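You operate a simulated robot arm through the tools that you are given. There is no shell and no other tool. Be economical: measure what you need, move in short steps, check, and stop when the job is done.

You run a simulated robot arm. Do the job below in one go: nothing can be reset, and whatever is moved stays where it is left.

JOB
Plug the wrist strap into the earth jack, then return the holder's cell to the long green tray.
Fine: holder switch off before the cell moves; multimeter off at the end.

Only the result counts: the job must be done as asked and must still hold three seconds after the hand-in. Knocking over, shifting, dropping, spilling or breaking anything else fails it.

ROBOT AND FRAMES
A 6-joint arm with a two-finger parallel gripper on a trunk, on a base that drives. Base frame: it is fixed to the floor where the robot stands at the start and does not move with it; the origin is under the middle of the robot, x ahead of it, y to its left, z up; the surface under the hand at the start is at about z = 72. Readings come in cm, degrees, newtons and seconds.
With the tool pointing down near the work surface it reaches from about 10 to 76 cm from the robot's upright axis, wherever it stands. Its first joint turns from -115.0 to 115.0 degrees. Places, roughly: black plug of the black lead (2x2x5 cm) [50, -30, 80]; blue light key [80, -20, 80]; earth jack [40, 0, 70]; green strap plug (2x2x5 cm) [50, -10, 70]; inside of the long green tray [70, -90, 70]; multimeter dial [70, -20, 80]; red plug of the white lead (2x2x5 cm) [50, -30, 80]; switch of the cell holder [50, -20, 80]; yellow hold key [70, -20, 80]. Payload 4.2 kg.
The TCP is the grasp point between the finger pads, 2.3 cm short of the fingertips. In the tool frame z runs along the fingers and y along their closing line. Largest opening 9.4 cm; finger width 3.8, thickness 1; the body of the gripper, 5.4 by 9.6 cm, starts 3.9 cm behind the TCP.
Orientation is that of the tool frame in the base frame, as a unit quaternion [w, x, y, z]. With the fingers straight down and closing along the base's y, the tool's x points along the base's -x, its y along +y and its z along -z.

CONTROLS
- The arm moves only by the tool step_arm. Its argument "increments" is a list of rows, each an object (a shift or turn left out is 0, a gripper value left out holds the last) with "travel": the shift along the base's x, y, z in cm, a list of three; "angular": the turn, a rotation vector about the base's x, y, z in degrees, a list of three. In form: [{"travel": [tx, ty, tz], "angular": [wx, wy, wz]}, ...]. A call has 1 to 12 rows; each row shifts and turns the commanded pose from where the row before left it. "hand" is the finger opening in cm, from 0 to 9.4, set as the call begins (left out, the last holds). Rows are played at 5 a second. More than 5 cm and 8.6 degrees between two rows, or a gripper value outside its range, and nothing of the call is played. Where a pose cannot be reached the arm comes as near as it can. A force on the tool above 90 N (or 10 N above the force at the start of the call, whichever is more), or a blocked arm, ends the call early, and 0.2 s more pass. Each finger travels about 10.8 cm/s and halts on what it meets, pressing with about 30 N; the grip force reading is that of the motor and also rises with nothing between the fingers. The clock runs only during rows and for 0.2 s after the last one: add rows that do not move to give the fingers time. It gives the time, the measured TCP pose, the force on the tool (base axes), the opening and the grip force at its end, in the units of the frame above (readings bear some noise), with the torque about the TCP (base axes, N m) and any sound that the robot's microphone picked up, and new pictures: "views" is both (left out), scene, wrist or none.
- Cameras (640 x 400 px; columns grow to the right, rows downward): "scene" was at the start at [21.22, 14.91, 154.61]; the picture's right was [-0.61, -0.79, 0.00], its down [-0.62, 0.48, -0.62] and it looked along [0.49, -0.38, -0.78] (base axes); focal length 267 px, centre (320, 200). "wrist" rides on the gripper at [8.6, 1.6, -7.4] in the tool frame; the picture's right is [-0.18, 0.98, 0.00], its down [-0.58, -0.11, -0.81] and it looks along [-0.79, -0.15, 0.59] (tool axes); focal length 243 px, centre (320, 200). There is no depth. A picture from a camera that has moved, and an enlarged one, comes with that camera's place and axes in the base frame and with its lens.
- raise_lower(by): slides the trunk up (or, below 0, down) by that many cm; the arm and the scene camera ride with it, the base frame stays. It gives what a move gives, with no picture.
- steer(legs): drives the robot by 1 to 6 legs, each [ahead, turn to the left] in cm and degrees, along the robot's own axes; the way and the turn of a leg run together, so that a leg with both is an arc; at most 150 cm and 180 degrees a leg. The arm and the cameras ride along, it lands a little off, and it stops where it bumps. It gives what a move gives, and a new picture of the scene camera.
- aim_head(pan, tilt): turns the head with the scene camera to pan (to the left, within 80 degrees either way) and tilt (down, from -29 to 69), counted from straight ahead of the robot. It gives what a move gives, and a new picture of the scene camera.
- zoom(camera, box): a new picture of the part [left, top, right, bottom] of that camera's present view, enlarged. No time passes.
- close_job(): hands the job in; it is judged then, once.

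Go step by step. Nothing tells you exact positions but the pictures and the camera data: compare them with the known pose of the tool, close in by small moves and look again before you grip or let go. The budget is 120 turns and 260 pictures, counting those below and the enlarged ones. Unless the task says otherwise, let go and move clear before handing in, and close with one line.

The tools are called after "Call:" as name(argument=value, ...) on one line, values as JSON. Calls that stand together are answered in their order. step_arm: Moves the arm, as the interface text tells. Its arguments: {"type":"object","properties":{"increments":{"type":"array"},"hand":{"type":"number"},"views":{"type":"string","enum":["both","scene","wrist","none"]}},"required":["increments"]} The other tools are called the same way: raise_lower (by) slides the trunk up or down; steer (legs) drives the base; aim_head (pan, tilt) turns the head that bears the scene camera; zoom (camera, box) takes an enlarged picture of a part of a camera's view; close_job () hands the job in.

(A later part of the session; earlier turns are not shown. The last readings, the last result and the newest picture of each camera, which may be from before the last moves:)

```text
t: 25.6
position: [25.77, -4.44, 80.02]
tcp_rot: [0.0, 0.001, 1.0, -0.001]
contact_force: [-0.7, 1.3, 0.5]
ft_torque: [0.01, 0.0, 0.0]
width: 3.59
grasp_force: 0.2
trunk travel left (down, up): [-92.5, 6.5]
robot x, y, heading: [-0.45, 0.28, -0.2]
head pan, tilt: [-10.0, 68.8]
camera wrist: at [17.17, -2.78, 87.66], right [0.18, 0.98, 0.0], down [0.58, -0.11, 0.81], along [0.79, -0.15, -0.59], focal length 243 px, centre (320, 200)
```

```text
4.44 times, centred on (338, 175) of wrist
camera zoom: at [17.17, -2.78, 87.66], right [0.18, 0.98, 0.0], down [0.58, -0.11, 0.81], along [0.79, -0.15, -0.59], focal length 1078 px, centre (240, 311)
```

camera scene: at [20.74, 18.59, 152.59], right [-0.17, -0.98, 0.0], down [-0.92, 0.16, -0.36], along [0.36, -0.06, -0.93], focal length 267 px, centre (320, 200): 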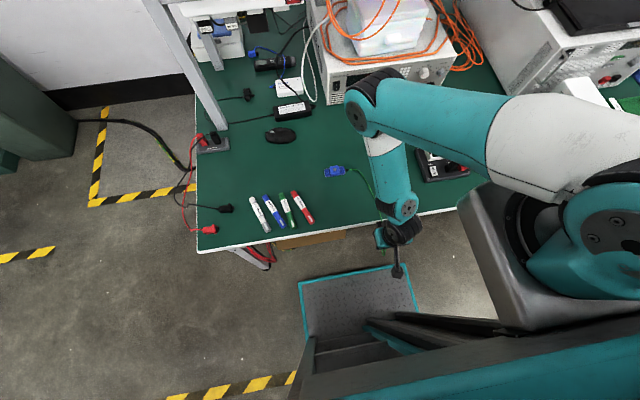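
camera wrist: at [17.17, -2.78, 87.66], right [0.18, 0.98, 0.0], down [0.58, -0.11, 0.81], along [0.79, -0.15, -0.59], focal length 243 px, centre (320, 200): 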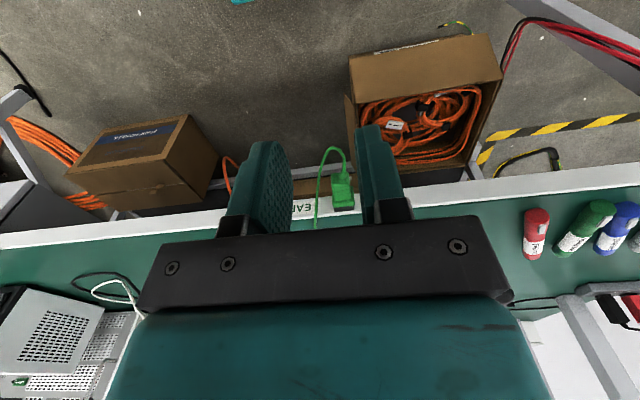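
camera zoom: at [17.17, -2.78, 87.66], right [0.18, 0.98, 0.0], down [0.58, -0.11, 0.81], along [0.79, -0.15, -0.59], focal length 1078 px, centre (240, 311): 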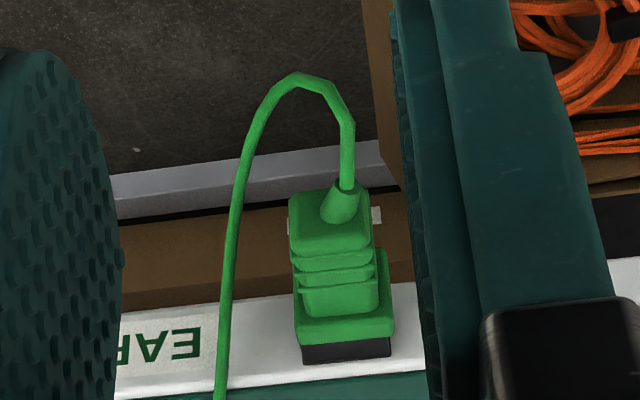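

It looks straight and tight. I'll rise for a steeper view to check for a gap at the flange.

Call:
step_arm(increments=[{"travel": [3, 0, 4]}, {"travel": [3, 0, 4]}, {"travel": [3, 0, 4]}, {"travel": [1.5, -0.5, 1]}, {}], views="none")

Call:
zoom(camera="wrist", box=[312, 30, 376, 80])

Call:
aim_head(pan=-20, tilt=65)

```text
t: 26.8
position: [36.38, -4.78, 93.06]
tcp_rot: [0.0, 0.001, 1.0, 0.0]
contact_force: [-0.2, -0.5, -0.1]
ft_torque: [-0.03, 0.02, -0.01]
width: 3.61
grasp_force: 0.1
trunk travel left (down, up): [-92.5, 6.5]
robot x, y, heading: [0.14, 0.04, 0.2]
head pan, tilt: [-10.0, 68.8]
```

```text
8.00 times, centred on (344, 55) of wrist
camera zoom: at [27.71, -3.09, 100.65], right [0.18, 0.98, 0.0], down [0.58, -0.11, 0.81], along [0.79, -0.15, -0.59], focal length 1941 px, centre (128, 1360)
```

zoom: 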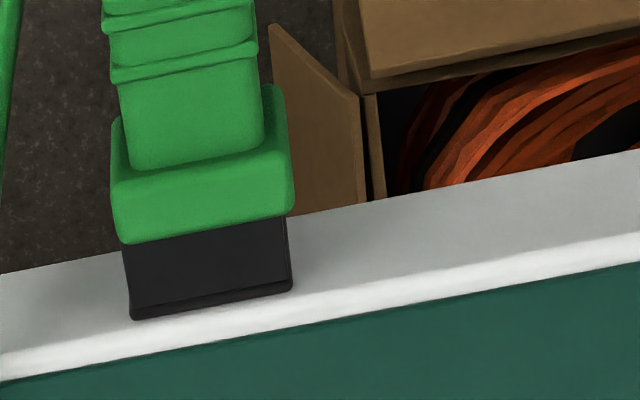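

```text
t: 27.6
position: [36.31, -4.77, 93.11]
tcp_rot: [0.001, 0.0, 1.0, 0.0]
contact_force: [-0.2, -0.4, 0.4]
ft_torque: [-0.03, 0.01, 0.02]
width: 3.6
grasp_force: 0.0
trunk travel left (down, up): [-92.5, 6.5]
robot x, y, heading: [0.17, 0.29, -0.0]
head pan, tilt: [-20.0, 65.0]
camera scene: at [20.93, 17.51, 152.97], right [-0.34, -0.94, 0.0], down [-0.85, 0.31, -0.42], along [0.4, -0.14, -0.91], focal length 267 px, centre (320, 200)
```

scene: 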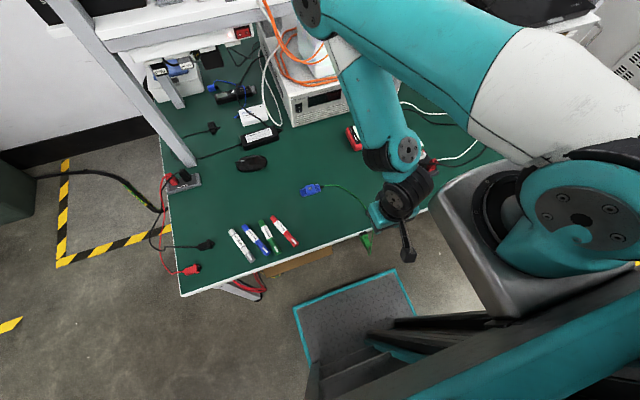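

The flange is flush against the jack, so the strap is plugged in. Next I'll look at the holder's switch up close.

Call:
step_arm(increments=[{"travel": [1.2, -4.4, 0]}, {"travel": [1.2, -4.4, 0]}, {"travel": [1.2, -4.4, -1]}, {"travel": [1.2, -4.4, -1]}, {"travel": [1, -4.4, -1]}, {}], views="wrist", hand=6)

Call:
zoom(camera="wrist", box=[220, 70, 420, 200])

```text
t: 29.0
position: [42.39, -26.69, 89.98]
tcp_rot: [0.0, 0.0, 1.0, 0.001]
contact_force: [-0.2, 0.0, 0.6]
ft_torque: [0.0, -0.01, -0.02]
width: 6.02
grasp_force: 0.0
trunk travel left (down, up): [-92.5, 6.5]
robot x, y, heading: [0.13, 0.31, 0.0]
head pan, tilt: [-20.0, 65.0]
camera wrist: at [33.71, -25.15, 97.59], right [0.18, 0.98, 0.0], down [0.58, -0.11, 0.81], along [0.79, -0.15, -0.59], focal length 243 px, centre (320, 200)
```

wrist: 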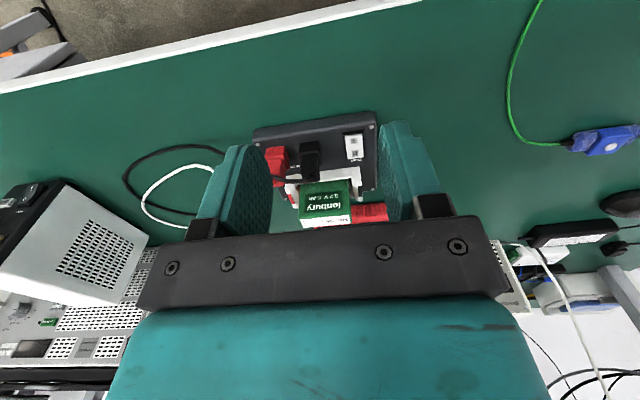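

```text
3.08 times, centred on (320, 135) of wrist
camera zoom: at [33.71, -25.15, 97.59], right [0.18, 0.98, 0.0], down [0.58, -0.11, 0.81], along [0.79, -0.15, -0.59], focal length 746 px, centre (320, 400)
```

zoom: 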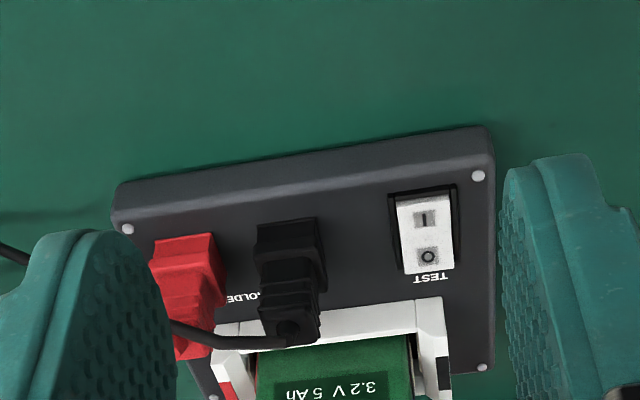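

The rocker has "I" on the near (-x) side and "O" on the side towards the cell. I'll check which side is pressed.

Call:
zoom(camera="wrist", box=[336, 124, 376, 164])

```text
10.00 times, centred on (356, 144) of wrist
camera zoom: at [33.71, -25.15, 97.59], right [0.18, 0.98, 0.0], down [0.58, -0.11, 0.81], along [0.79, -0.15, -0.59], focal length 2426 px, centre (-40, 760)
```

zoom: 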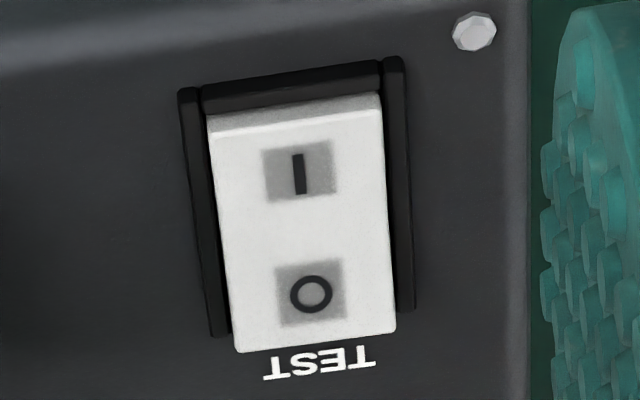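

The "I" end is pressed, so the switch is on and I need to press the "O" end. I'll turn the hand 90° so the fingertip is thin along x, and move above the switch.

Call:
step_arm(increments=[{"travel": [1, 0.2, 0], "angular": [0, 0, -8.2]}, {"travel": [1, 0.2, 0], "angular": [0, 0, -8.2]}, {"travel": [1, 0.2, 0], "angular": [0, 0, -8.2]}, {"travel": [1, 0.2, 0], "angular": [0, 0, -8.2]}, {"travel": [1, 0.2, 0], "angular": [0, 0, -8.2]}, {"travel": [1, 0.2, 0], "angular": [0, 0, -8.2]}, {"travel": [1, 0.2, 0], "angular": [0, 0, -8.2]}, {"travel": [1, 0.2, 0], "angular": [0, 0, -8.2]}, {"travel": [1, 0.1, 0], "angular": [0, 0, -8.2]}, {"travel": [1, 0, 0], "angular": [0, 0, -8.1]}, {"travel": [0.6, 0, 0], "angular": [0, 0, -8.1]}, {}], views="both")

Call:
zoom(camera="wrist", box=[220, 20, 420, 150])

```text
t: 31.6
position: [52.77, -25.09, 90.0]
tcp_rot: [-0.001, 0.708, 0.706, 0.0]
contact_force: [1.0, -0.1, -0.2]
ft_torque: [0.03, 0.03, -0.03]
width: 6.01
grasp_force: 0.1
trunk travel left (down, up): [-92.5, 6.5]
robot x, y, heading: [0.03, 0.22, -0.0]
head pan, tilt: [-20.0, 65.0]
camera scene: at [20.93, 17.5, 152.97], right [-0.34, -0.94, 0.0], down [-0.85, 0.31, -0.42], along [0.4, -0.14, -0.91], focal length 267 px, centre (320, 200)
camera wrist: at [54.42, -16.4, 97.61], right [0.98, -0.19, 0.0], down [-0.11, -0.58, 0.81], along [-0.15, -0.79, -0.59], focal length 243 px, centre (320, 200)
```

scene: 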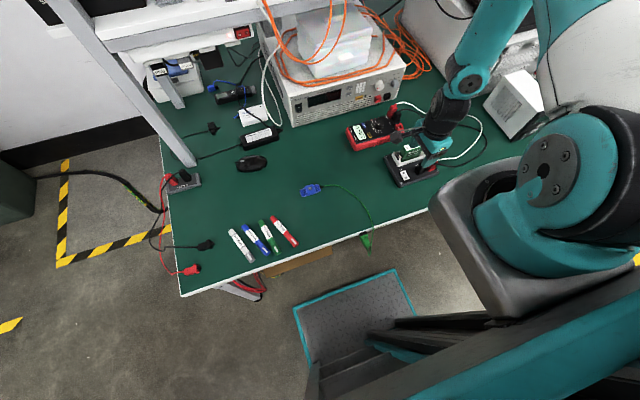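
wrist: 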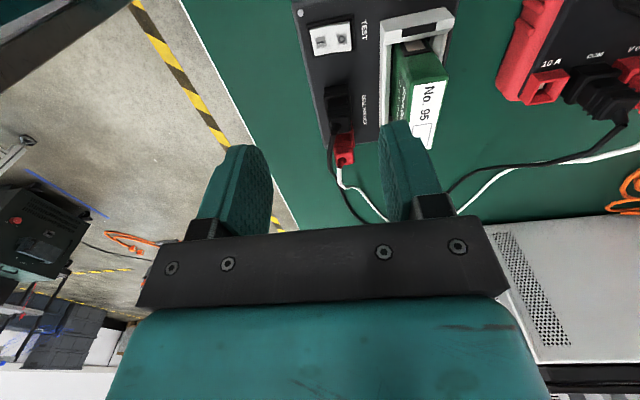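

```text
3.08 times, centred on (320, 85) of wrist
camera zoom: at [54.42, -16.4, 97.61], right [0.98, -0.19, 0.0], down [-0.11, -0.58, 0.81], along [-0.15, -0.79, -0.59], focal length 746 px, centre (320, 554)
```

zoom: 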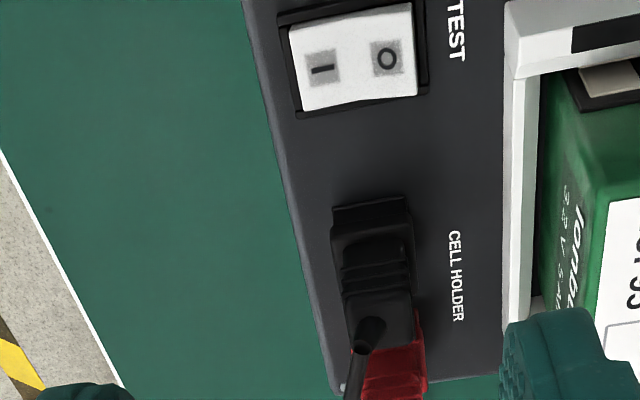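

There's clear room between the switch's "O" end (about 54.6,-24.85,75.5) and the cell clamp. I'll close the fingers and hover above the "O" end.

Call:
step_arm(increments=[{"travel": [0.6, 0.2, -2]}, {"travel": [1, 0.2, -3]}, {"travel": [1, 0.2, -3]}, {"travel": [0, 0, -2]}, {}], views="wrist", hand=0)

Call:
zoom(camera="wrist", box=[230, 70, 410, 190])

```text
t: 32.8
position: [55.39, -24.33, 79.88]
tcp_rot: [0.0, 0.707, 0.707, 0.0]
contact_force: [0.3, -0.9, -0.1]
ft_torque: [0.01, -0.01, 0.02]
width: 0.0
grasp_force: 29.6
trunk travel left (down, up): [-92.5, 6.5]
robot x, y, heading: [0.41, -0.23, 0.2]
head pan, tilt: [-20.0, 65.0]
camera wrist: at [57.05, -15.67, 87.49], right [0.98, -0.18, 0.0], down [-0.11, -0.58, 0.81], along [-0.15, -0.79, -0.59], focal length 243 px, centre (320, 200)
```

wrist: 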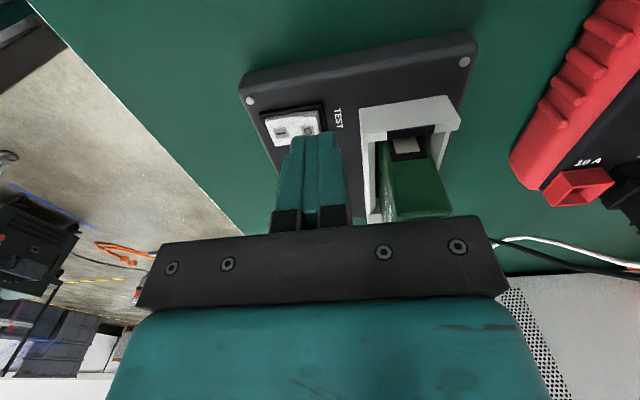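

```text
3.33 times, centred on (320, 130) of wrist
camera zoom: at [57.05, -15.67, 87.49], right [0.98, -0.18, 0.0], down [-0.11, -0.58, 0.81], along [-0.15, -0.79, -0.59], focal length 809 px, centre (320, 433)
```

zoom: 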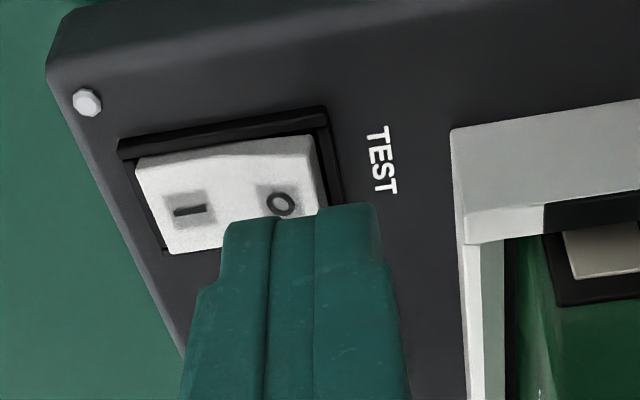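

The fingertips are above the "O" end. I'll press down in small steps and watch the force.

Call:
step_arm(increments=[{"travel": [-0.3, 0, -0.8]}, {"travel": [0, 0, -0.5]}, {"travel": [0, 0, -0.4]}, {}], views="none")

Call:
step_arm(increments=[{"travel": [0, 0, -0.3]}, {}], views="wrist")

Call:
zoom(camera="wrist", box=[230, 70, 410, 190])

```text
t: 33.8
position: [55.16, -24.5, 78.3]
tcp_rot: [0.0, 0.707, 0.707, 0.001]
contact_force: [0.0, 0.1, -0.4]
ft_torque: [0.0, -0.03, 0.01]
width: 0.01
grasp_force: 29.8
trunk travel left (down, up): [-92.5, 6.5]
robot x, y, heading: [0.03, -0.33, 0.0]
head pan, tilt: [-20.0, 65.0]
```

```text
t: 34.4
position: [55.18, -24.44, 78.02]
tcp_rot: [0.0, 0.707, 0.707, 0.0]
contact_force: [0.7, -0.6, 0.0]
ft_torque: [-0.02, -0.03, 0.02]
width: 0.0
grasp_force: 30.2
trunk travel left (down, up): [-92.5, 6.5]
robot x, y, heading: [-0.38, 0.11, -0.0]
head pan, tilt: [-20.0, 65.0]
camera wrist: at [56.81, -15.72, 85.63], right [0.98, -0.18, 0.0], down [-0.11, -0.58, 0.81], along [-0.15, -0.79, -0.59], focal length 243 px, centre (320, 200)
```

wrist: 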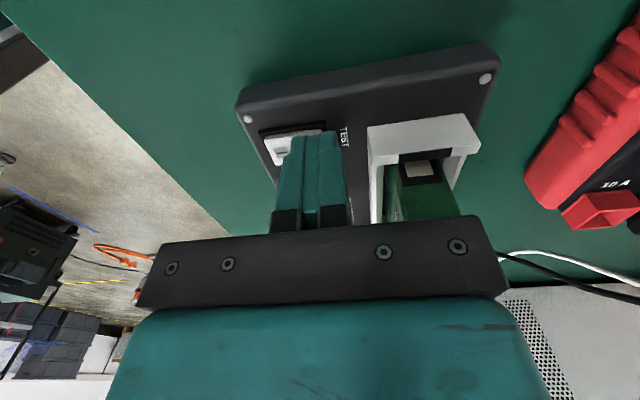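

```text
3.33 times, centred on (320, 130) of wrist
camera zoom: at [56.81, -15.72, 85.63], right [0.98, -0.18, 0.0], down [-0.11, -0.58, 0.81], along [-0.15, -0.79, -0.59], focal length 809 px, centre (320, 433)
```

zoom: 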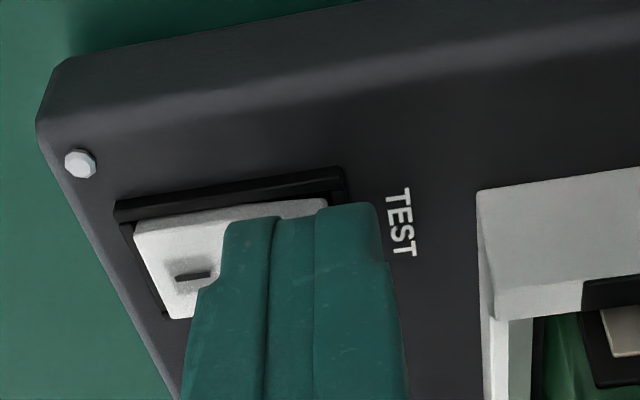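

Still no contact with the tips at z≈75.7, so I'll continue down in small steps.

Call:
step_arm(increments=[{"travel": [0, 0, -0.2]}, {"travel": [0, 0, -0.2]}, {}], views="none")

Call:
step_arm(increments=[{"travel": [0, 0, -0.2]}, {}], views="wrist")

Call:
zoom(camera="wrist", box=[230, 70, 410, 190])

```text
t: 35.2
position: [55.11, -24.36, 77.57]
tcp_rot: [0.0, 0.707, 0.707, 0.0]
contact_force: [0.1, 0.2, -0.7]
ft_torque: [-0.03, 0.02, -0.02]
width: 0.0
grasp_force: 30.3
trunk travel left (down, up): [-92.5, 6.5]
robot x, y, heading: [-0.34, -0.12, 0.1]
head pan, tilt: [-20.0, 65.0]
```

```text
t: 35.8
position: [55.24, -24.39, 77.55]
tcp_rot: [0.0, 0.707, 0.707, 0.001]
contact_force: [-2.9, 1.2, 30.6]
ft_torque: [-0.1, 0.35, -0.03]
width: 0.02
grasp_force: 30.3
trunk travel left (down, up): [-92.5, 6.5]
robot x, y, heading: [0.28, -0.05, 0.1]
head pan, tilt: [-20.0, 65.0]
camera wrist: at [56.78, -15.72, 85.15], right [0.98, -0.18, 0.0], down [-0.11, -0.58, 0.81], along [-0.15, -0.79, -0.59], focal length 243 px, centre (320, 200)
```

wrist: 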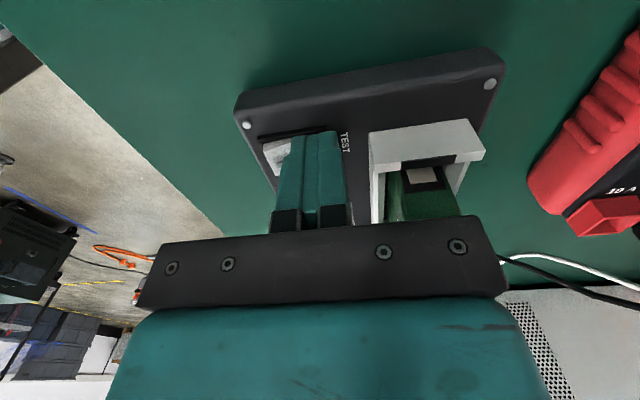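

```text
3.33 times, centred on (320, 130) of wrist
camera zoom: at [56.78, -15.72, 85.15], right [0.98, -0.18, 0.0], down [-0.11, -0.58, 0.81], along [-0.15, -0.79, -0.59], focal length 809 px, centre (320, 433)
```

zoom: 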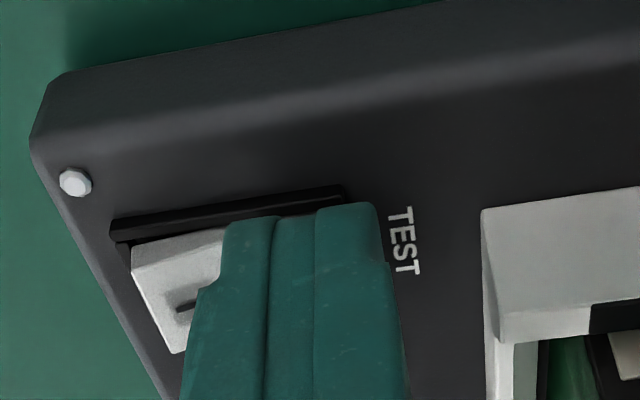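

30 N of contact, and the "I" end now stands up, so it seems to have flipped. I'll lift and check.

Call:
step_arm(increments=[{"travel": [0, 0, 2]}, {"travel": [-1, 0, 4]}, {"travel": [-1.6, 0, 4]}, {"travel": [0, 0, 2.5]}, {}], views="wrist", hand=6)

Call:
zoom(camera="wrist", box=[290, 10, 380, 70])

Call:
zoom(camera="scene", box=[330, 90, 450, 200])

```text
t: 37.0
position: [52.43, -24.38, 90.08]
tcp_rot: [-0.001, 0.707, 0.707, 0.0]
contact_force: [0.1, 0.1, 0.2]
ft_torque: [0.01, 0.04, 0.01]
width: 6.0
grasp_force: 0.0
trunk travel left (down, up): [-92.5, 6.5]
robot x, y, heading: [-0.23, -0.17, -0.2]
head pan, tilt: [-20.0, 65.0]
camera wrist: at [54.13, -15.71, 97.57], right [0.98, -0.18, 0.0], down [-0.11, -0.58, 0.81], along [-0.15, -0.79, -0.59], focal length 243 px, centre (320, 200)
```

wrist: 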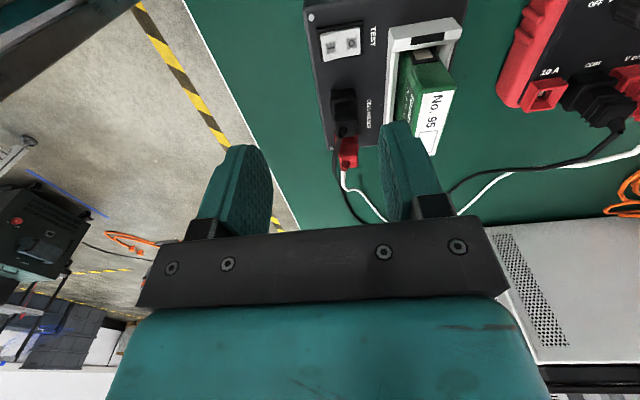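

```text
6.67 times, centred on (335, 40) of wrist
camera zoom: at [54.13, -15.71, 97.57], right [0.98, -0.18, 0.0], down [-0.11, -0.58, 0.81], along [-0.15, -0.79, -0.59], focal length 1618 px, centre (220, 1267)
```

zoom: 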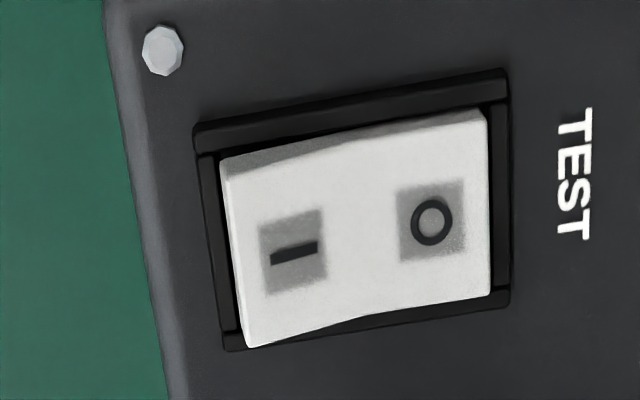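

```text
3.64 times, centred on (390, 145) of scene
camera zoom: at [20.93, 17.5, 152.97], right [-0.34, -0.94, 0.0], down [-0.85, 0.31, -0.42], along [0.4, -0.14, -0.91], focal length 972 px, centre (66, 400)
```

zoom: 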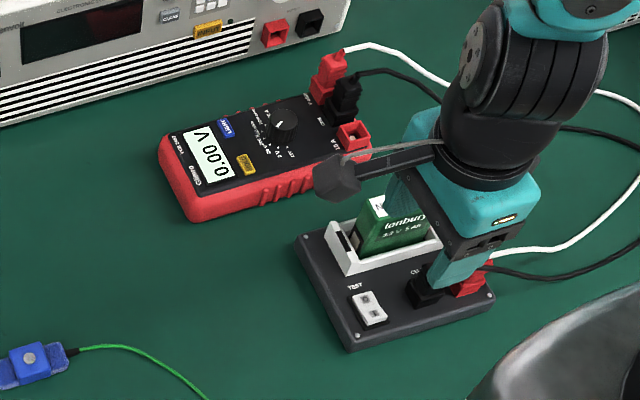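

The meter now reads 0.00 V, so the holder is off. Next I'll study the cell and the tray.

Call:
zoom(camera="wrist", box=[370, 0, 490, 160])

Call:
aim_head(pan=-75, tilt=45)

```text
2.50 times, centred on (430, 80) of wrist
camera zoom: at [54.13, -15.71, 97.57], right [0.98, -0.18, 0.0], down [-0.11, -0.58, 0.81], along [-0.15, -0.79, -0.59], focal length 606 px, centre (45, 500)
```

zoom: 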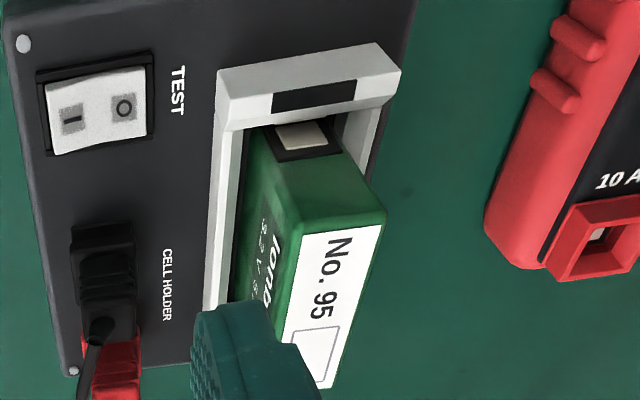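

```text
t: 38.2
position: [52.48, -24.44, 90.1]
tcp_rot: [0.0, 0.707, 0.707, 0.0]
contact_force: [0.2, -0.2, -0.4]
ft_torque: [-0.03, 0.02, -0.01]
width: 5.98
grasp_force: 0.0
trunk travel left (down, up): [-92.5, 6.5]
robot x, y, heading: [0.03, -0.36, -0.0]
head pan, tilt: [-75.0, 45.0]
camera scene: at [17.34, 11.72, 155.48], right [-0.97, -0.26, 0.0], down [-0.18, 0.68, -0.71], along [0.18, -0.68, -0.71], focal length 267 px, centre (320, 200)
```

scene: 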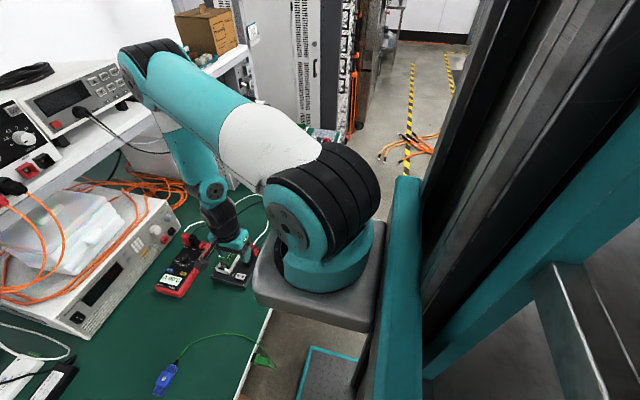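

The cell's top is at about z=81.5, centred near (60.4,-29.3), roughly 2.5 cm thick in x and 7 cm long in y. The present hand orientation closes across the thickness, so I'll move above it.

Call:
step_arm(increments=[{"travel": [2, -1, 1]}, {"travel": [2, -1.3, 1]}, {"travel": [2, -1.3, 0]}, {"travel": [1.9, -1.3, 0]}, {}], views="wrist")

Call:
zoom(camera="wrist", box=[220, 20, 420, 150])

```text
t: 39.4
position: [60.34, -29.35, 91.89]
tcp_rot: [0.0, 0.707, 0.707, 0.0]
contact_force: [-0.6, 0.6, -0.1]
ft_torque: [-0.02, 0.01, -0.03]
width: 6.0
grasp_force: 0.1
trunk travel left (down, up): [-92.5, 6.5]
robot x, y, heading: [-0.17, -0.23, -0.0]
head pan, tilt: [-75.0, 45.0]
camera wrist: at [62.06, -20.63, 99.48], right [0.98, -0.18, 0.0], down [-0.11, -0.58, 0.81], along [-0.15, -0.79, -0.59], focal length 243 px, centre (320, 200)
```

wrist: 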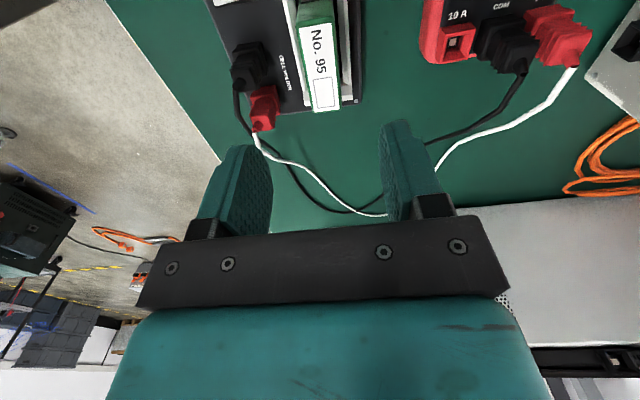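

```text
3.08 times, centred on (320, 85) of wrist
camera zoom: at [62.06, -20.63, 99.48], right [0.98, -0.18, 0.0], down [-0.11, -0.58, 0.81], along [-0.15, -0.79, -0.59], focal length 746 px, centre (320, 554)
```

zoom: 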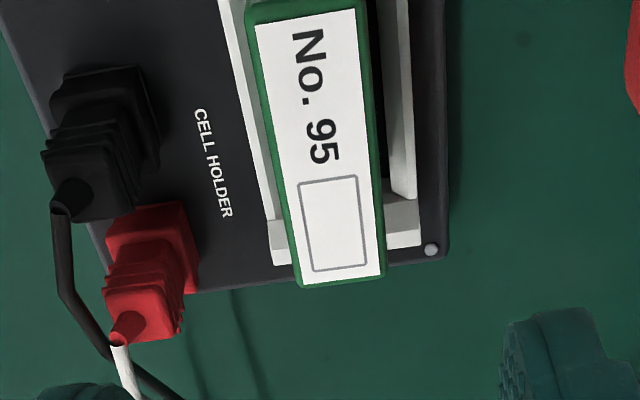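

The cell top is centred at (60.55,-29.25). I'll descend to just astride its top.

Call:
step_arm(increments=[{"travel": [0.2, 0.1, -3]}, {"travel": [0, 0, -3]}, {"travel": [0, 0, -2.4]}, {}], views="wrist", hand=4.6)

Call:
zoom(camera="wrist", box=[220, 80, 420, 210])

```text
t: 40.4
position: [60.71, -29.33, 83.79]
tcp_rot: [0.0, 0.707, 0.707, 0.0]
contact_force: [0.7, 0.3, 0.3]
ft_torque: [0.0, -0.02, 0.03]
width: 4.6
grasp_force: 0.1
trunk travel left (down, up): [-92.5, 6.5]
robot x, y, heading: [-0.11, -0.33, 0.2]
head pan, tilt: [-75.0, 45.0]
camera wrist: at [62.28, -20.58, 91.28], right [0.98, -0.18, 0.0], down [-0.11, -0.58, 0.81], along [-0.15, -0.79, -0.59], focal length 243 px, centre (320, 200)
```

wrist: 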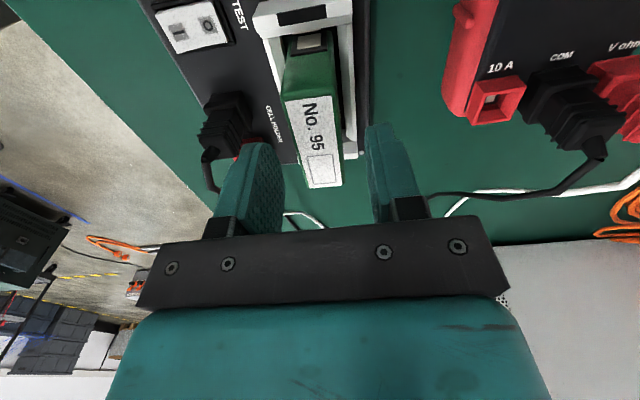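

```text
3.08 times, centred on (320, 145) of wrist
camera zoom: at [62.28, -20.58, 91.28], right [0.98, -0.18, 0.0], down [-0.11, -0.58, 0.81], along [-0.15, -0.79, -0.59], focal length 746 px, centre (320, 369)
```

zoom: 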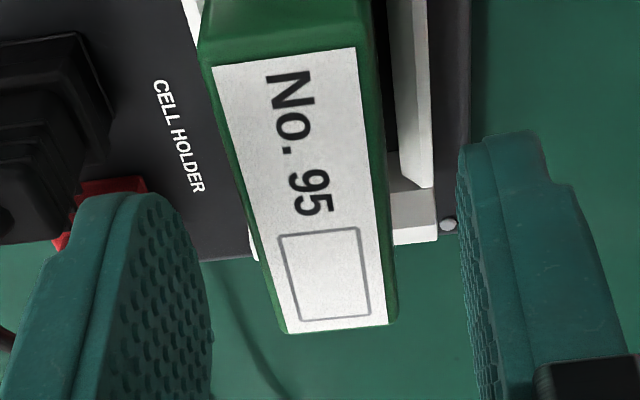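

The cell top is at z≈81.35 and the clamp walls reach about 76.6. I'll lower to TCP 79.9, with tips at about 77.6, and look.

Call:
step_arm(increments=[{"travel": [-0.15, 0, -1.5]}, {"travel": [0, 0, -1.5]}, {"travel": [0, 0, -0.9]}, {}], views="wrist")

Call:
zoom(camera="wrist", box=[220, 100, 420, 230])

```text
t: 41.4
position: [60.62, -29.25, 79.66]
tcp_rot: [0.0, 0.707, 0.707, 0.0]
contact_force: [0.0, -0.1, 0.5]
ft_torque: [0.0, 0.05, 0.01]
width: 4.6
grasp_force: 0.0
trunk travel left (down, up): [-92.5, 6.5]
robot x, y, heading: [0.09, -0.06, -0.0]
head pan, tilt: [-75.0, 45.0]
camera wrist: at [62.19, -20.58, 87.25], right [0.98, -0.18, 0.0], down [-0.11, -0.58, 0.81], along [-0.15, -0.79, -0.59], focal length 243 px, centre (320, 200)
```

wrist: 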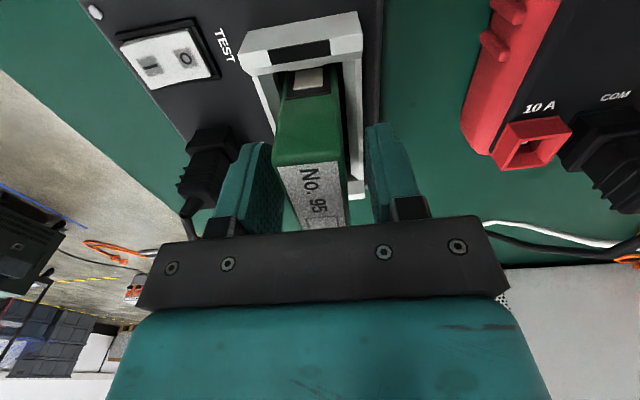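

```text
3.08 times, centred on (320, 165) of wrist
camera zoom: at [62.19, -20.58, 87.25], right [0.98, -0.18, 0.0], down [-0.11, -0.58, 0.81], along [-0.15, -0.79, -0.59], focal length 746 px, centre (320, 308)
```

zoom: 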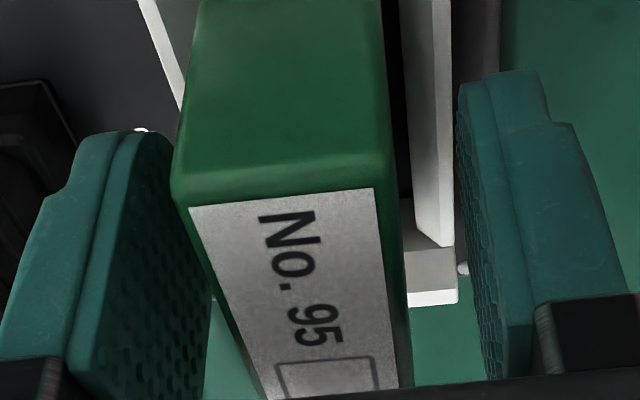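

The fingers straddle the cell evenly. I'll close on it.

Call:
step_arm(increments=[{}, {}, {}], hand=0, views="none")

Call:
step_arm(increments=[{"travel": [0, 0, 0.4]}, {"travel": [0, 0, 0.6]}, {}], views="wrist")

```text
t: 42.2
position: [60.45, -29.22, 79.59]
tcp_rot: [0.0, 0.707, 0.707, 0.001]
contact_force: [-0.7, -0.1, 0.8]
ft_torque: [0.1, 0.02, 0.01]
width: 2.61
grasp_force: 30.2
trunk travel left (down, up): [-92.5, 6.5]
robot x, y, heading: [0.07, -0.01, 0.1]
head pan, tilt: [-75.0, 45.0]
```

```text
t: 43.0
position: [60.46, -29.32, 80.72]
tcp_rot: [0.0, 0.707, 0.707, -0.001]
contact_force: [-0.4, 0.3, -3.1]
ft_torque: [0.0, -0.02, 0.0]
width: 2.57
grasp_force: 29.8
trunk travel left (down, up): [-92.5, 6.5]
robot x, y, heading: [0.22, 0.05, 0.3]
head pan, tilt: [-75.0, 45.0]
camera wrist: at [62.12, -20.59, 88.28], right [0.98, -0.18, 0.0], down [-0.11, -0.58, 0.81], along [-0.15, -0.79, -0.59], focal length 243 px, centre (320, 200)
```

wrist: 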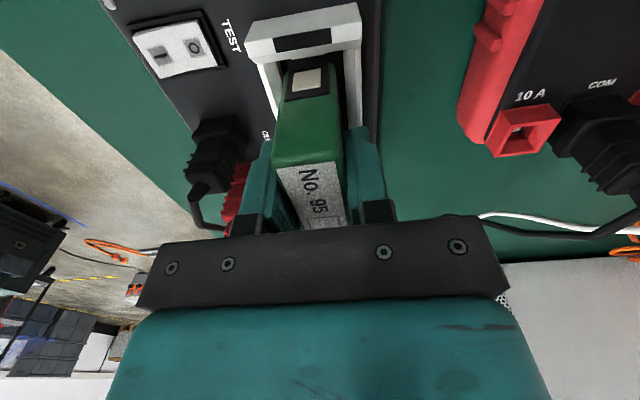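

The cell is out with about 3 N of weight on the hand. I'll lift it well clear and pull it in for driving.

Call:
step_arm(increments=[{"travel": [0, 0, 2]}, {"travel": [0, 0, 3]}, {"travel": [0, 0, 4]}, {"travel": [0, 0, 4]}, {"travel": [0, 0, 4]}, {"travel": [-2, 1.5, 0]}, {"travel": [-3, 2.5, 0]}, {"travel": [-3, 2.5, 0]}, {"travel": [-3, 2.5, 0]}, {"travel": [-3, 2.5, 0]}, {}], views="wrist")

Call:
aim_head(pan=-45, tilt=35)

```text
t: 45.4
position: [46.61, -17.74, 97.58]
tcp_rot: [0.001, 0.707, 0.707, -0.001]
contact_force: [0.3, -0.9, -2.3]
ft_torque: [0.02, -0.02, 0.0]
width: 2.6
grasp_force: 30.0
trunk travel left (down, up): [-92.5, 6.5]
robot x, y, heading: [0.2, 0.09, -0.2]
head pan, tilt: [-75.0, 45.0]
camera wrist: at [48.21, -9.03, 105.09], right [0.98, -0.18, 0.0], down [-0.11, -0.58, 0.81], along [-0.15, -0.79, -0.59], focal length 243 px, centre (320, 200)
```

wrist: 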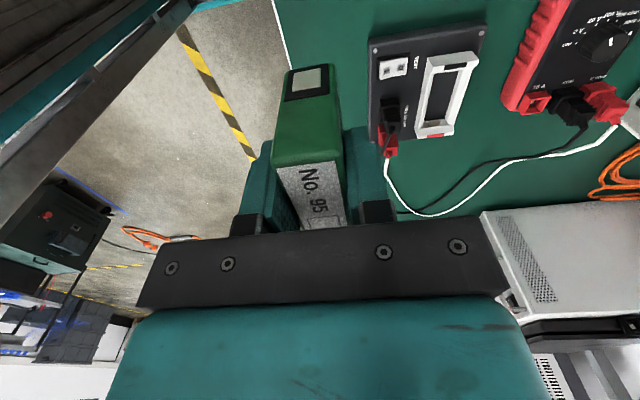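

```text
t: 46.4
position: [46.73, -17.65, 97.45]
tcp_rot: [0.001, 0.707, 0.707, 0.001]
contact_force: [0.2, -0.4, -3.1]
ft_torque: [0.03, -0.02, -0.04]
width: 2.59
grasp_force: 29.9
trunk travel left (down, up): [-92.5, 6.5]
robot x, y, heading: [-0.4, -0.19, -0.2]
head pan, tilt: [-45.0, 35.0]
camera scene: at [21.46, 13.34, 156.96], right [-0.71, -0.71, 0.0], down [-0.41, 0.41, -0.82], along [0.58, -0.58, -0.57], focal length 267 px, centre (320, 200)
```

scene: 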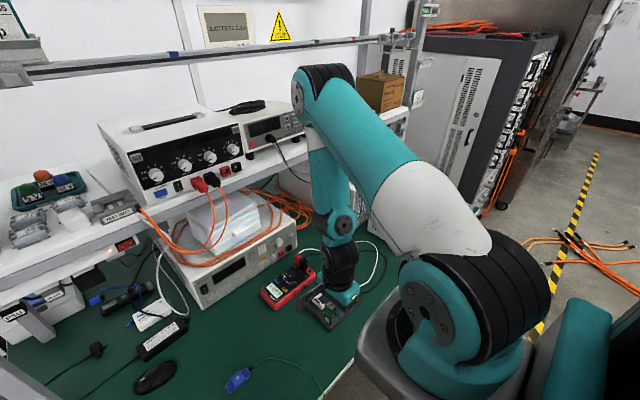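

I'm holding the cell tucked in. I'll back off a little and turn right, then check before driving along the bench.

Call:
steer(legs=[[-12, 0], [0, -90]])

Call:
aim_head(pan=0, tilt=30)

Call:
aim_head(pan=45, tilt=45)

```text
t: 51.5
position: [-31.95, -45.77, 97.48]
tcp_rot: [0.0, 1.0, -0.021, 0.0]
contact_force: [0.1, -0.5, -2.4]
ft_torque: [-0.01, -0.01, 0.01]
width: 2.58
grasp_force: 30.0
trunk travel left (down, up): [-92.5, 6.5]
robot x, y, heading: [-12.25, -0.01, -92.6]
head pan, tilt: [-45.0, 35.0]
camera scene: at [0.08, -21.89, 156.96], right [-0.68, 0.74, 0.0], down [0.42, 0.39, -0.82], along [-0.6, -0.55, -0.57], focal length 267 px, centre (320, 200)
```

scene: 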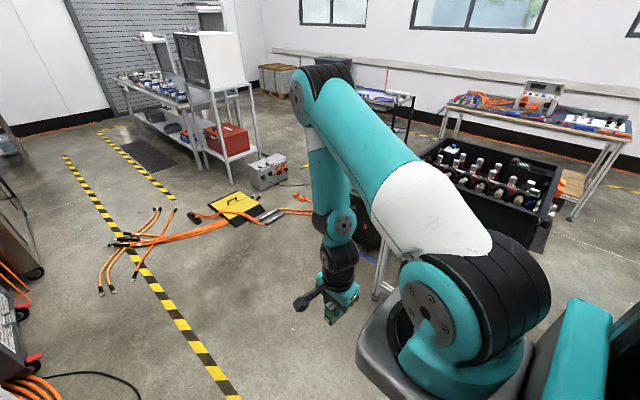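

```text
t: 52.6
position: [-31.93, -45.73, 97.39]
tcp_rot: [0.0, 1.0, -0.021, 0.0]
contact_force: [0.9, 0.0, -2.5]
ft_torque: [-0.01, -0.01, 0.01]
width: 2.57
grasp_force: 30.2
trunk travel left (down, up): [-92.5, 6.5]
robot x, y, heading: [-12.33, 0.14, -92.4]
head pan, tilt: [0.0, 30.0]
camera scene: at [6.17, -24.97, 157.74], right [-1.0, 0.04, 0.0], down [0.02, 0.5, -0.87], along [-0.04, -0.87, -0.5], focal length 267 px, centre (320, 200)
```

scene: 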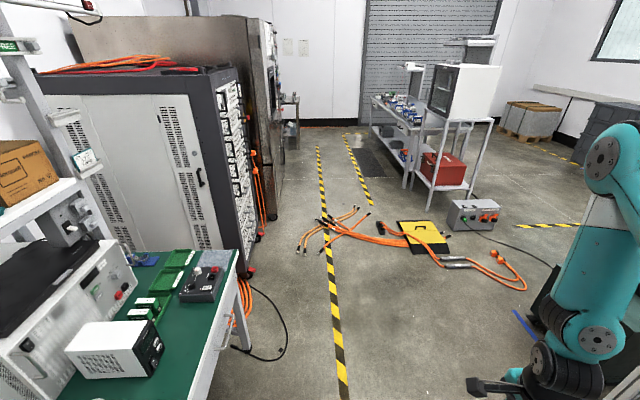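

```text
t: 53.8
position: [-31.91, -45.73, 97.42]
tcp_rot: [0.0, 1.0, -0.021, 0.0]
contact_force: [0.1, 1.1, -2.4]
ft_torque: [-0.01, 0.02, 0.05]
width: 2.59
grasp_force: 29.9
trunk travel left (down, up): [-92.5, 6.5]
robot x, y, heading: [-12.31, 0.06, -92.4]
head pan, tilt: [45.0, 45.0]
camera scene: at [12.06, -21.94, 155.48], right [-0.74, -0.68, 0.0], down [-0.48, 0.52, -0.71], along [0.48, -0.52, -0.71], focal length 267 px, centre (320, 200)
```

scene: 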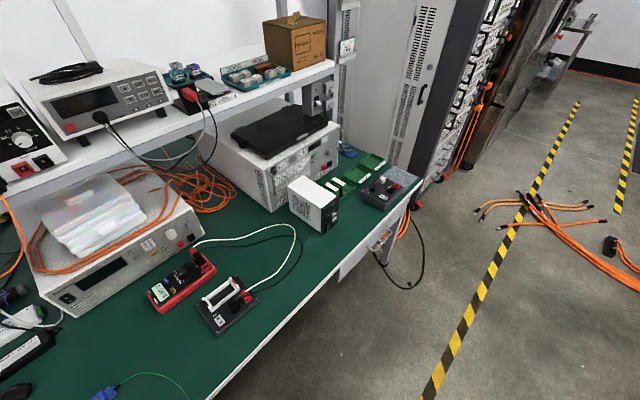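

The bench is clear along my path and the trays are at its far end. I'll enlarge that area.

Call:
zoom(camera="scene", box=[270, 130, 430, 240])

Call:
zoom(camera="scene", box=[160, 40, 320, 140])

```text
3.64 times, centred on (350, 185) of scene
camera zoom: at [12.06, -21.94, 155.48], right [-0.74, -0.68, 0.0], down [-0.48, 0.52, -0.71], along [0.48, -0.52, -0.71], focal length 972 px, centre (211, 254)
```

zoom: 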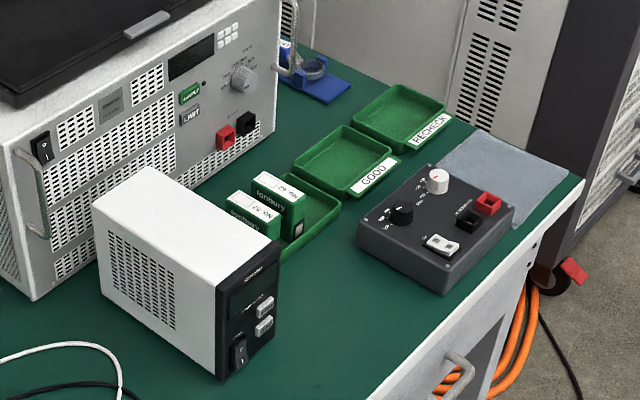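

```text
4.00 times, centred on (240, 90) of scene
camera zoom: at [12.06, -21.94, 155.48], right [-0.74, -0.68, 0.0], down [-0.48, 0.52, -0.71], along [0.48, -0.52, -0.71], focal length 1069 px, centre (640, 640)
```

zoom: 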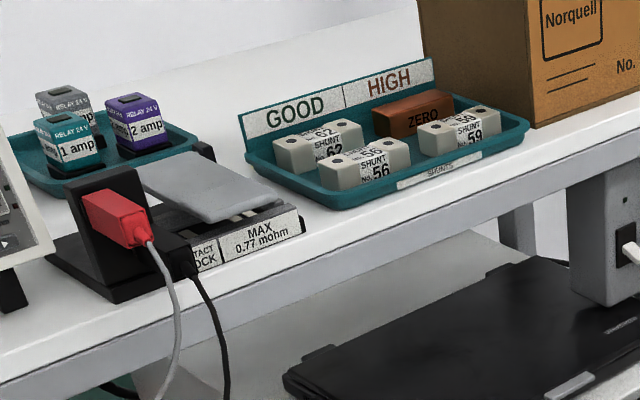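

The long tray is the one with two cells, at about (66,-90), to the right of the small white box. I'll drive along the bench, turn to face it and close in.

Call:
steer(legs=[[62, 0], [0, 92.4], [13, 0]])

Call:
aim_head(pan=-45, tilt=50)

```text
t: 61.9
position: [44.33, -79.95, 97.57]
tcp_rot: [0.0, 0.716, 0.698, -0.001]
contact_force: [-0.8, -1.2, -1.8]
ft_torque: [0.0, -0.06, 0.03]
width: 2.57
grasp_force: 30.1
trunk travel left (down, up): [-92.5, 6.5]
robot x, y, heading: [-1.79, -61.07, -1.6]
head pan, tilt: [45.0, 45.0]
camera scene: at [19.78, -36.37, 155.48], right [0.69, -0.73, 0.0], down [-0.51, -0.49, -0.71], along [0.51, 0.49, -0.71], focal length 267 px, centre (320, 200)
```

scene: 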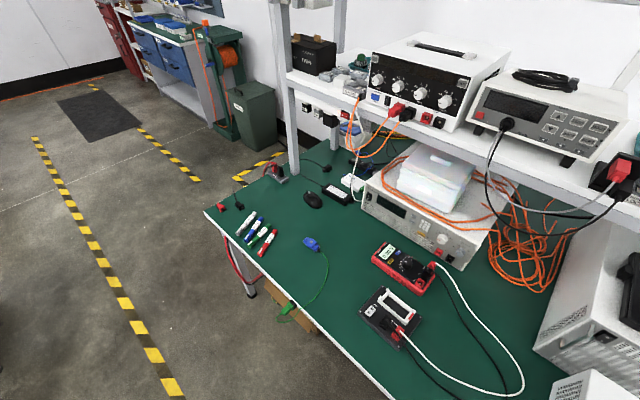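

```text
t: 63.6
position: [44.29, -80.02, 97.6]
tcp_rot: [0.0, 0.716, 0.698, 0.0]
contact_force: [0.0, 0.3, -2.9]
ft_torque: [-0.05, -0.01, 0.01]
width: 2.6
grasp_force: 29.8
trunk travel left (down, up): [-92.5, 6.5]
robot x, y, heading: [-1.75, -61.27, -1.4]
head pan, tilt: [-45.0, 50.0]
camera scene: at [19.21, -47.56, 154.79], right [-0.72, -0.69, 0.0], down [-0.53, 0.56, -0.64], along [0.44, -0.47, -0.77], focal length 267 px, centre (320, 200)
```

scene: 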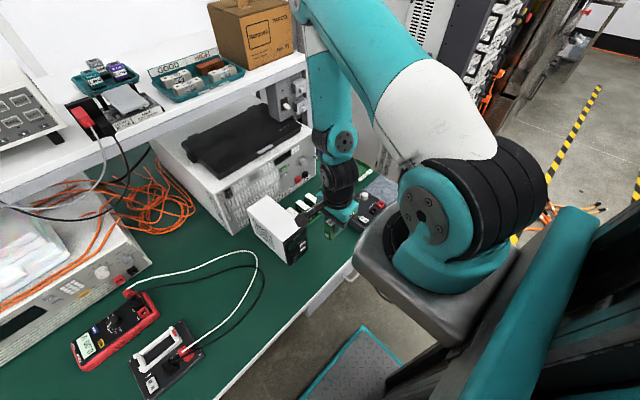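

I'm in place, and the strap plug is still in the jack. Now I'll look at the tray with the wrist camera.

Call:
zoom(camera="wrist", box=[0, 0, 640, 400])

Call:
zoom(camera="scene", box=[230, 150, 400, 270])

```text
1.00 times, centred on (320, 200) of wrist (not enlarged: the box is as wide or as high as the picture)
camera zoom: at [46.16, -71.32, 105.08], right [0.98, -0.21, 0.0], down [-0.12, -0.58, 0.81], along [-0.17, -0.79, -0.59], focal length 243 px, centre (320, 200)
```

zoom: 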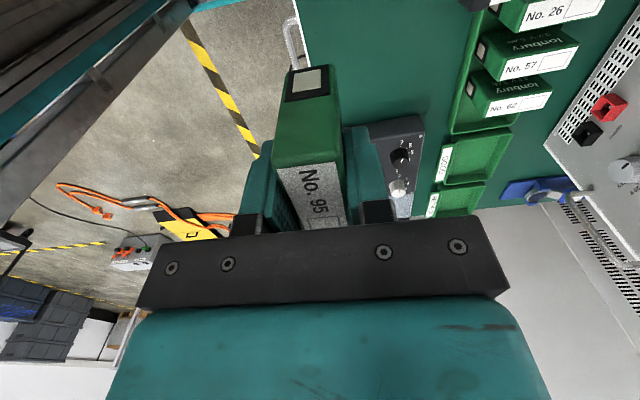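

```text
3.33 times, centred on (315, 210) of scene
camera zoom: at [19.21, -47.56, 154.79], right [-0.72, -0.69, 0.0], down [-0.53, 0.56, -0.64], along [0.44, -0.47, -0.77], focal length 891 px, centre (337, 167)
```

zoom: 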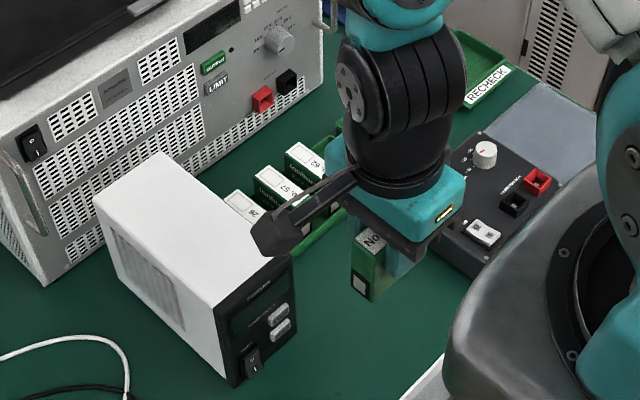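

The tray already holds cells 26, 57 and 62, standing across it. I'll shift the hand so the wrist camera sees the whole tray.

Call:
step_arm(increments=[{"travel": [2, 0, 2]}, {"travel": [3, 0.5, 2]}, {"travel": [3, 0.5, 2]}, {"travel": [1, 1, 0.5], "angular": [0, 0, 1.5]}, {}], views="wrist")

Call:
zoom(camera="wrist", box=[330, 0, 510, 150])

```text
t: 64.8
position: [53.5, -78.01, 104.05]
tcp_rot: [0.0, 0.706, 0.708, 0.0]
contact_force: [-0.9, -0.1, -3.0]
ft_torque: [0.02, -0.02, 0.02]
width: 2.6
grasp_force: 29.9
trunk travel left (down, up): [-92.5, 6.5]
robot x, y, heading: [-2.02, -61.1, -1.6]
head pan, tilt: [-45.0, 50.0]
camera wrist: at [55.02, -69.27, 111.62], right [0.98, -0.18, 0.0], down [-0.11, -0.58, 0.81], along [-0.15, -0.79, -0.59], focal length 243 px, centre (320, 200)
```

wrist: 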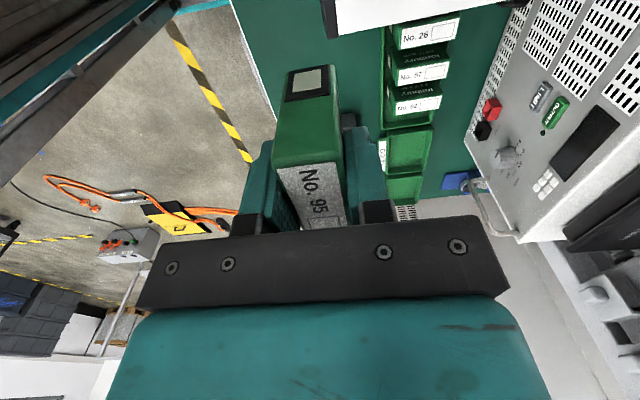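

```text
2.67 times, centred on (420, 75) of wrist
camera zoom: at [55.02, -69.27, 111.62], right [0.98, -0.18, 0.0], down [-0.11, -0.58, 0.81], along [-0.15, -0.79, -0.59], focal length 647 px, centre (53, 533)
```

zoom: 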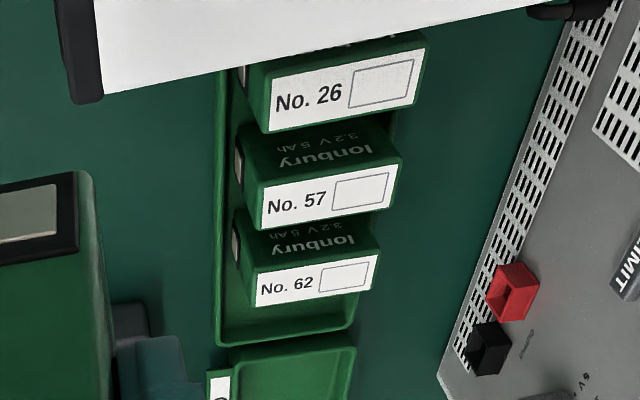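

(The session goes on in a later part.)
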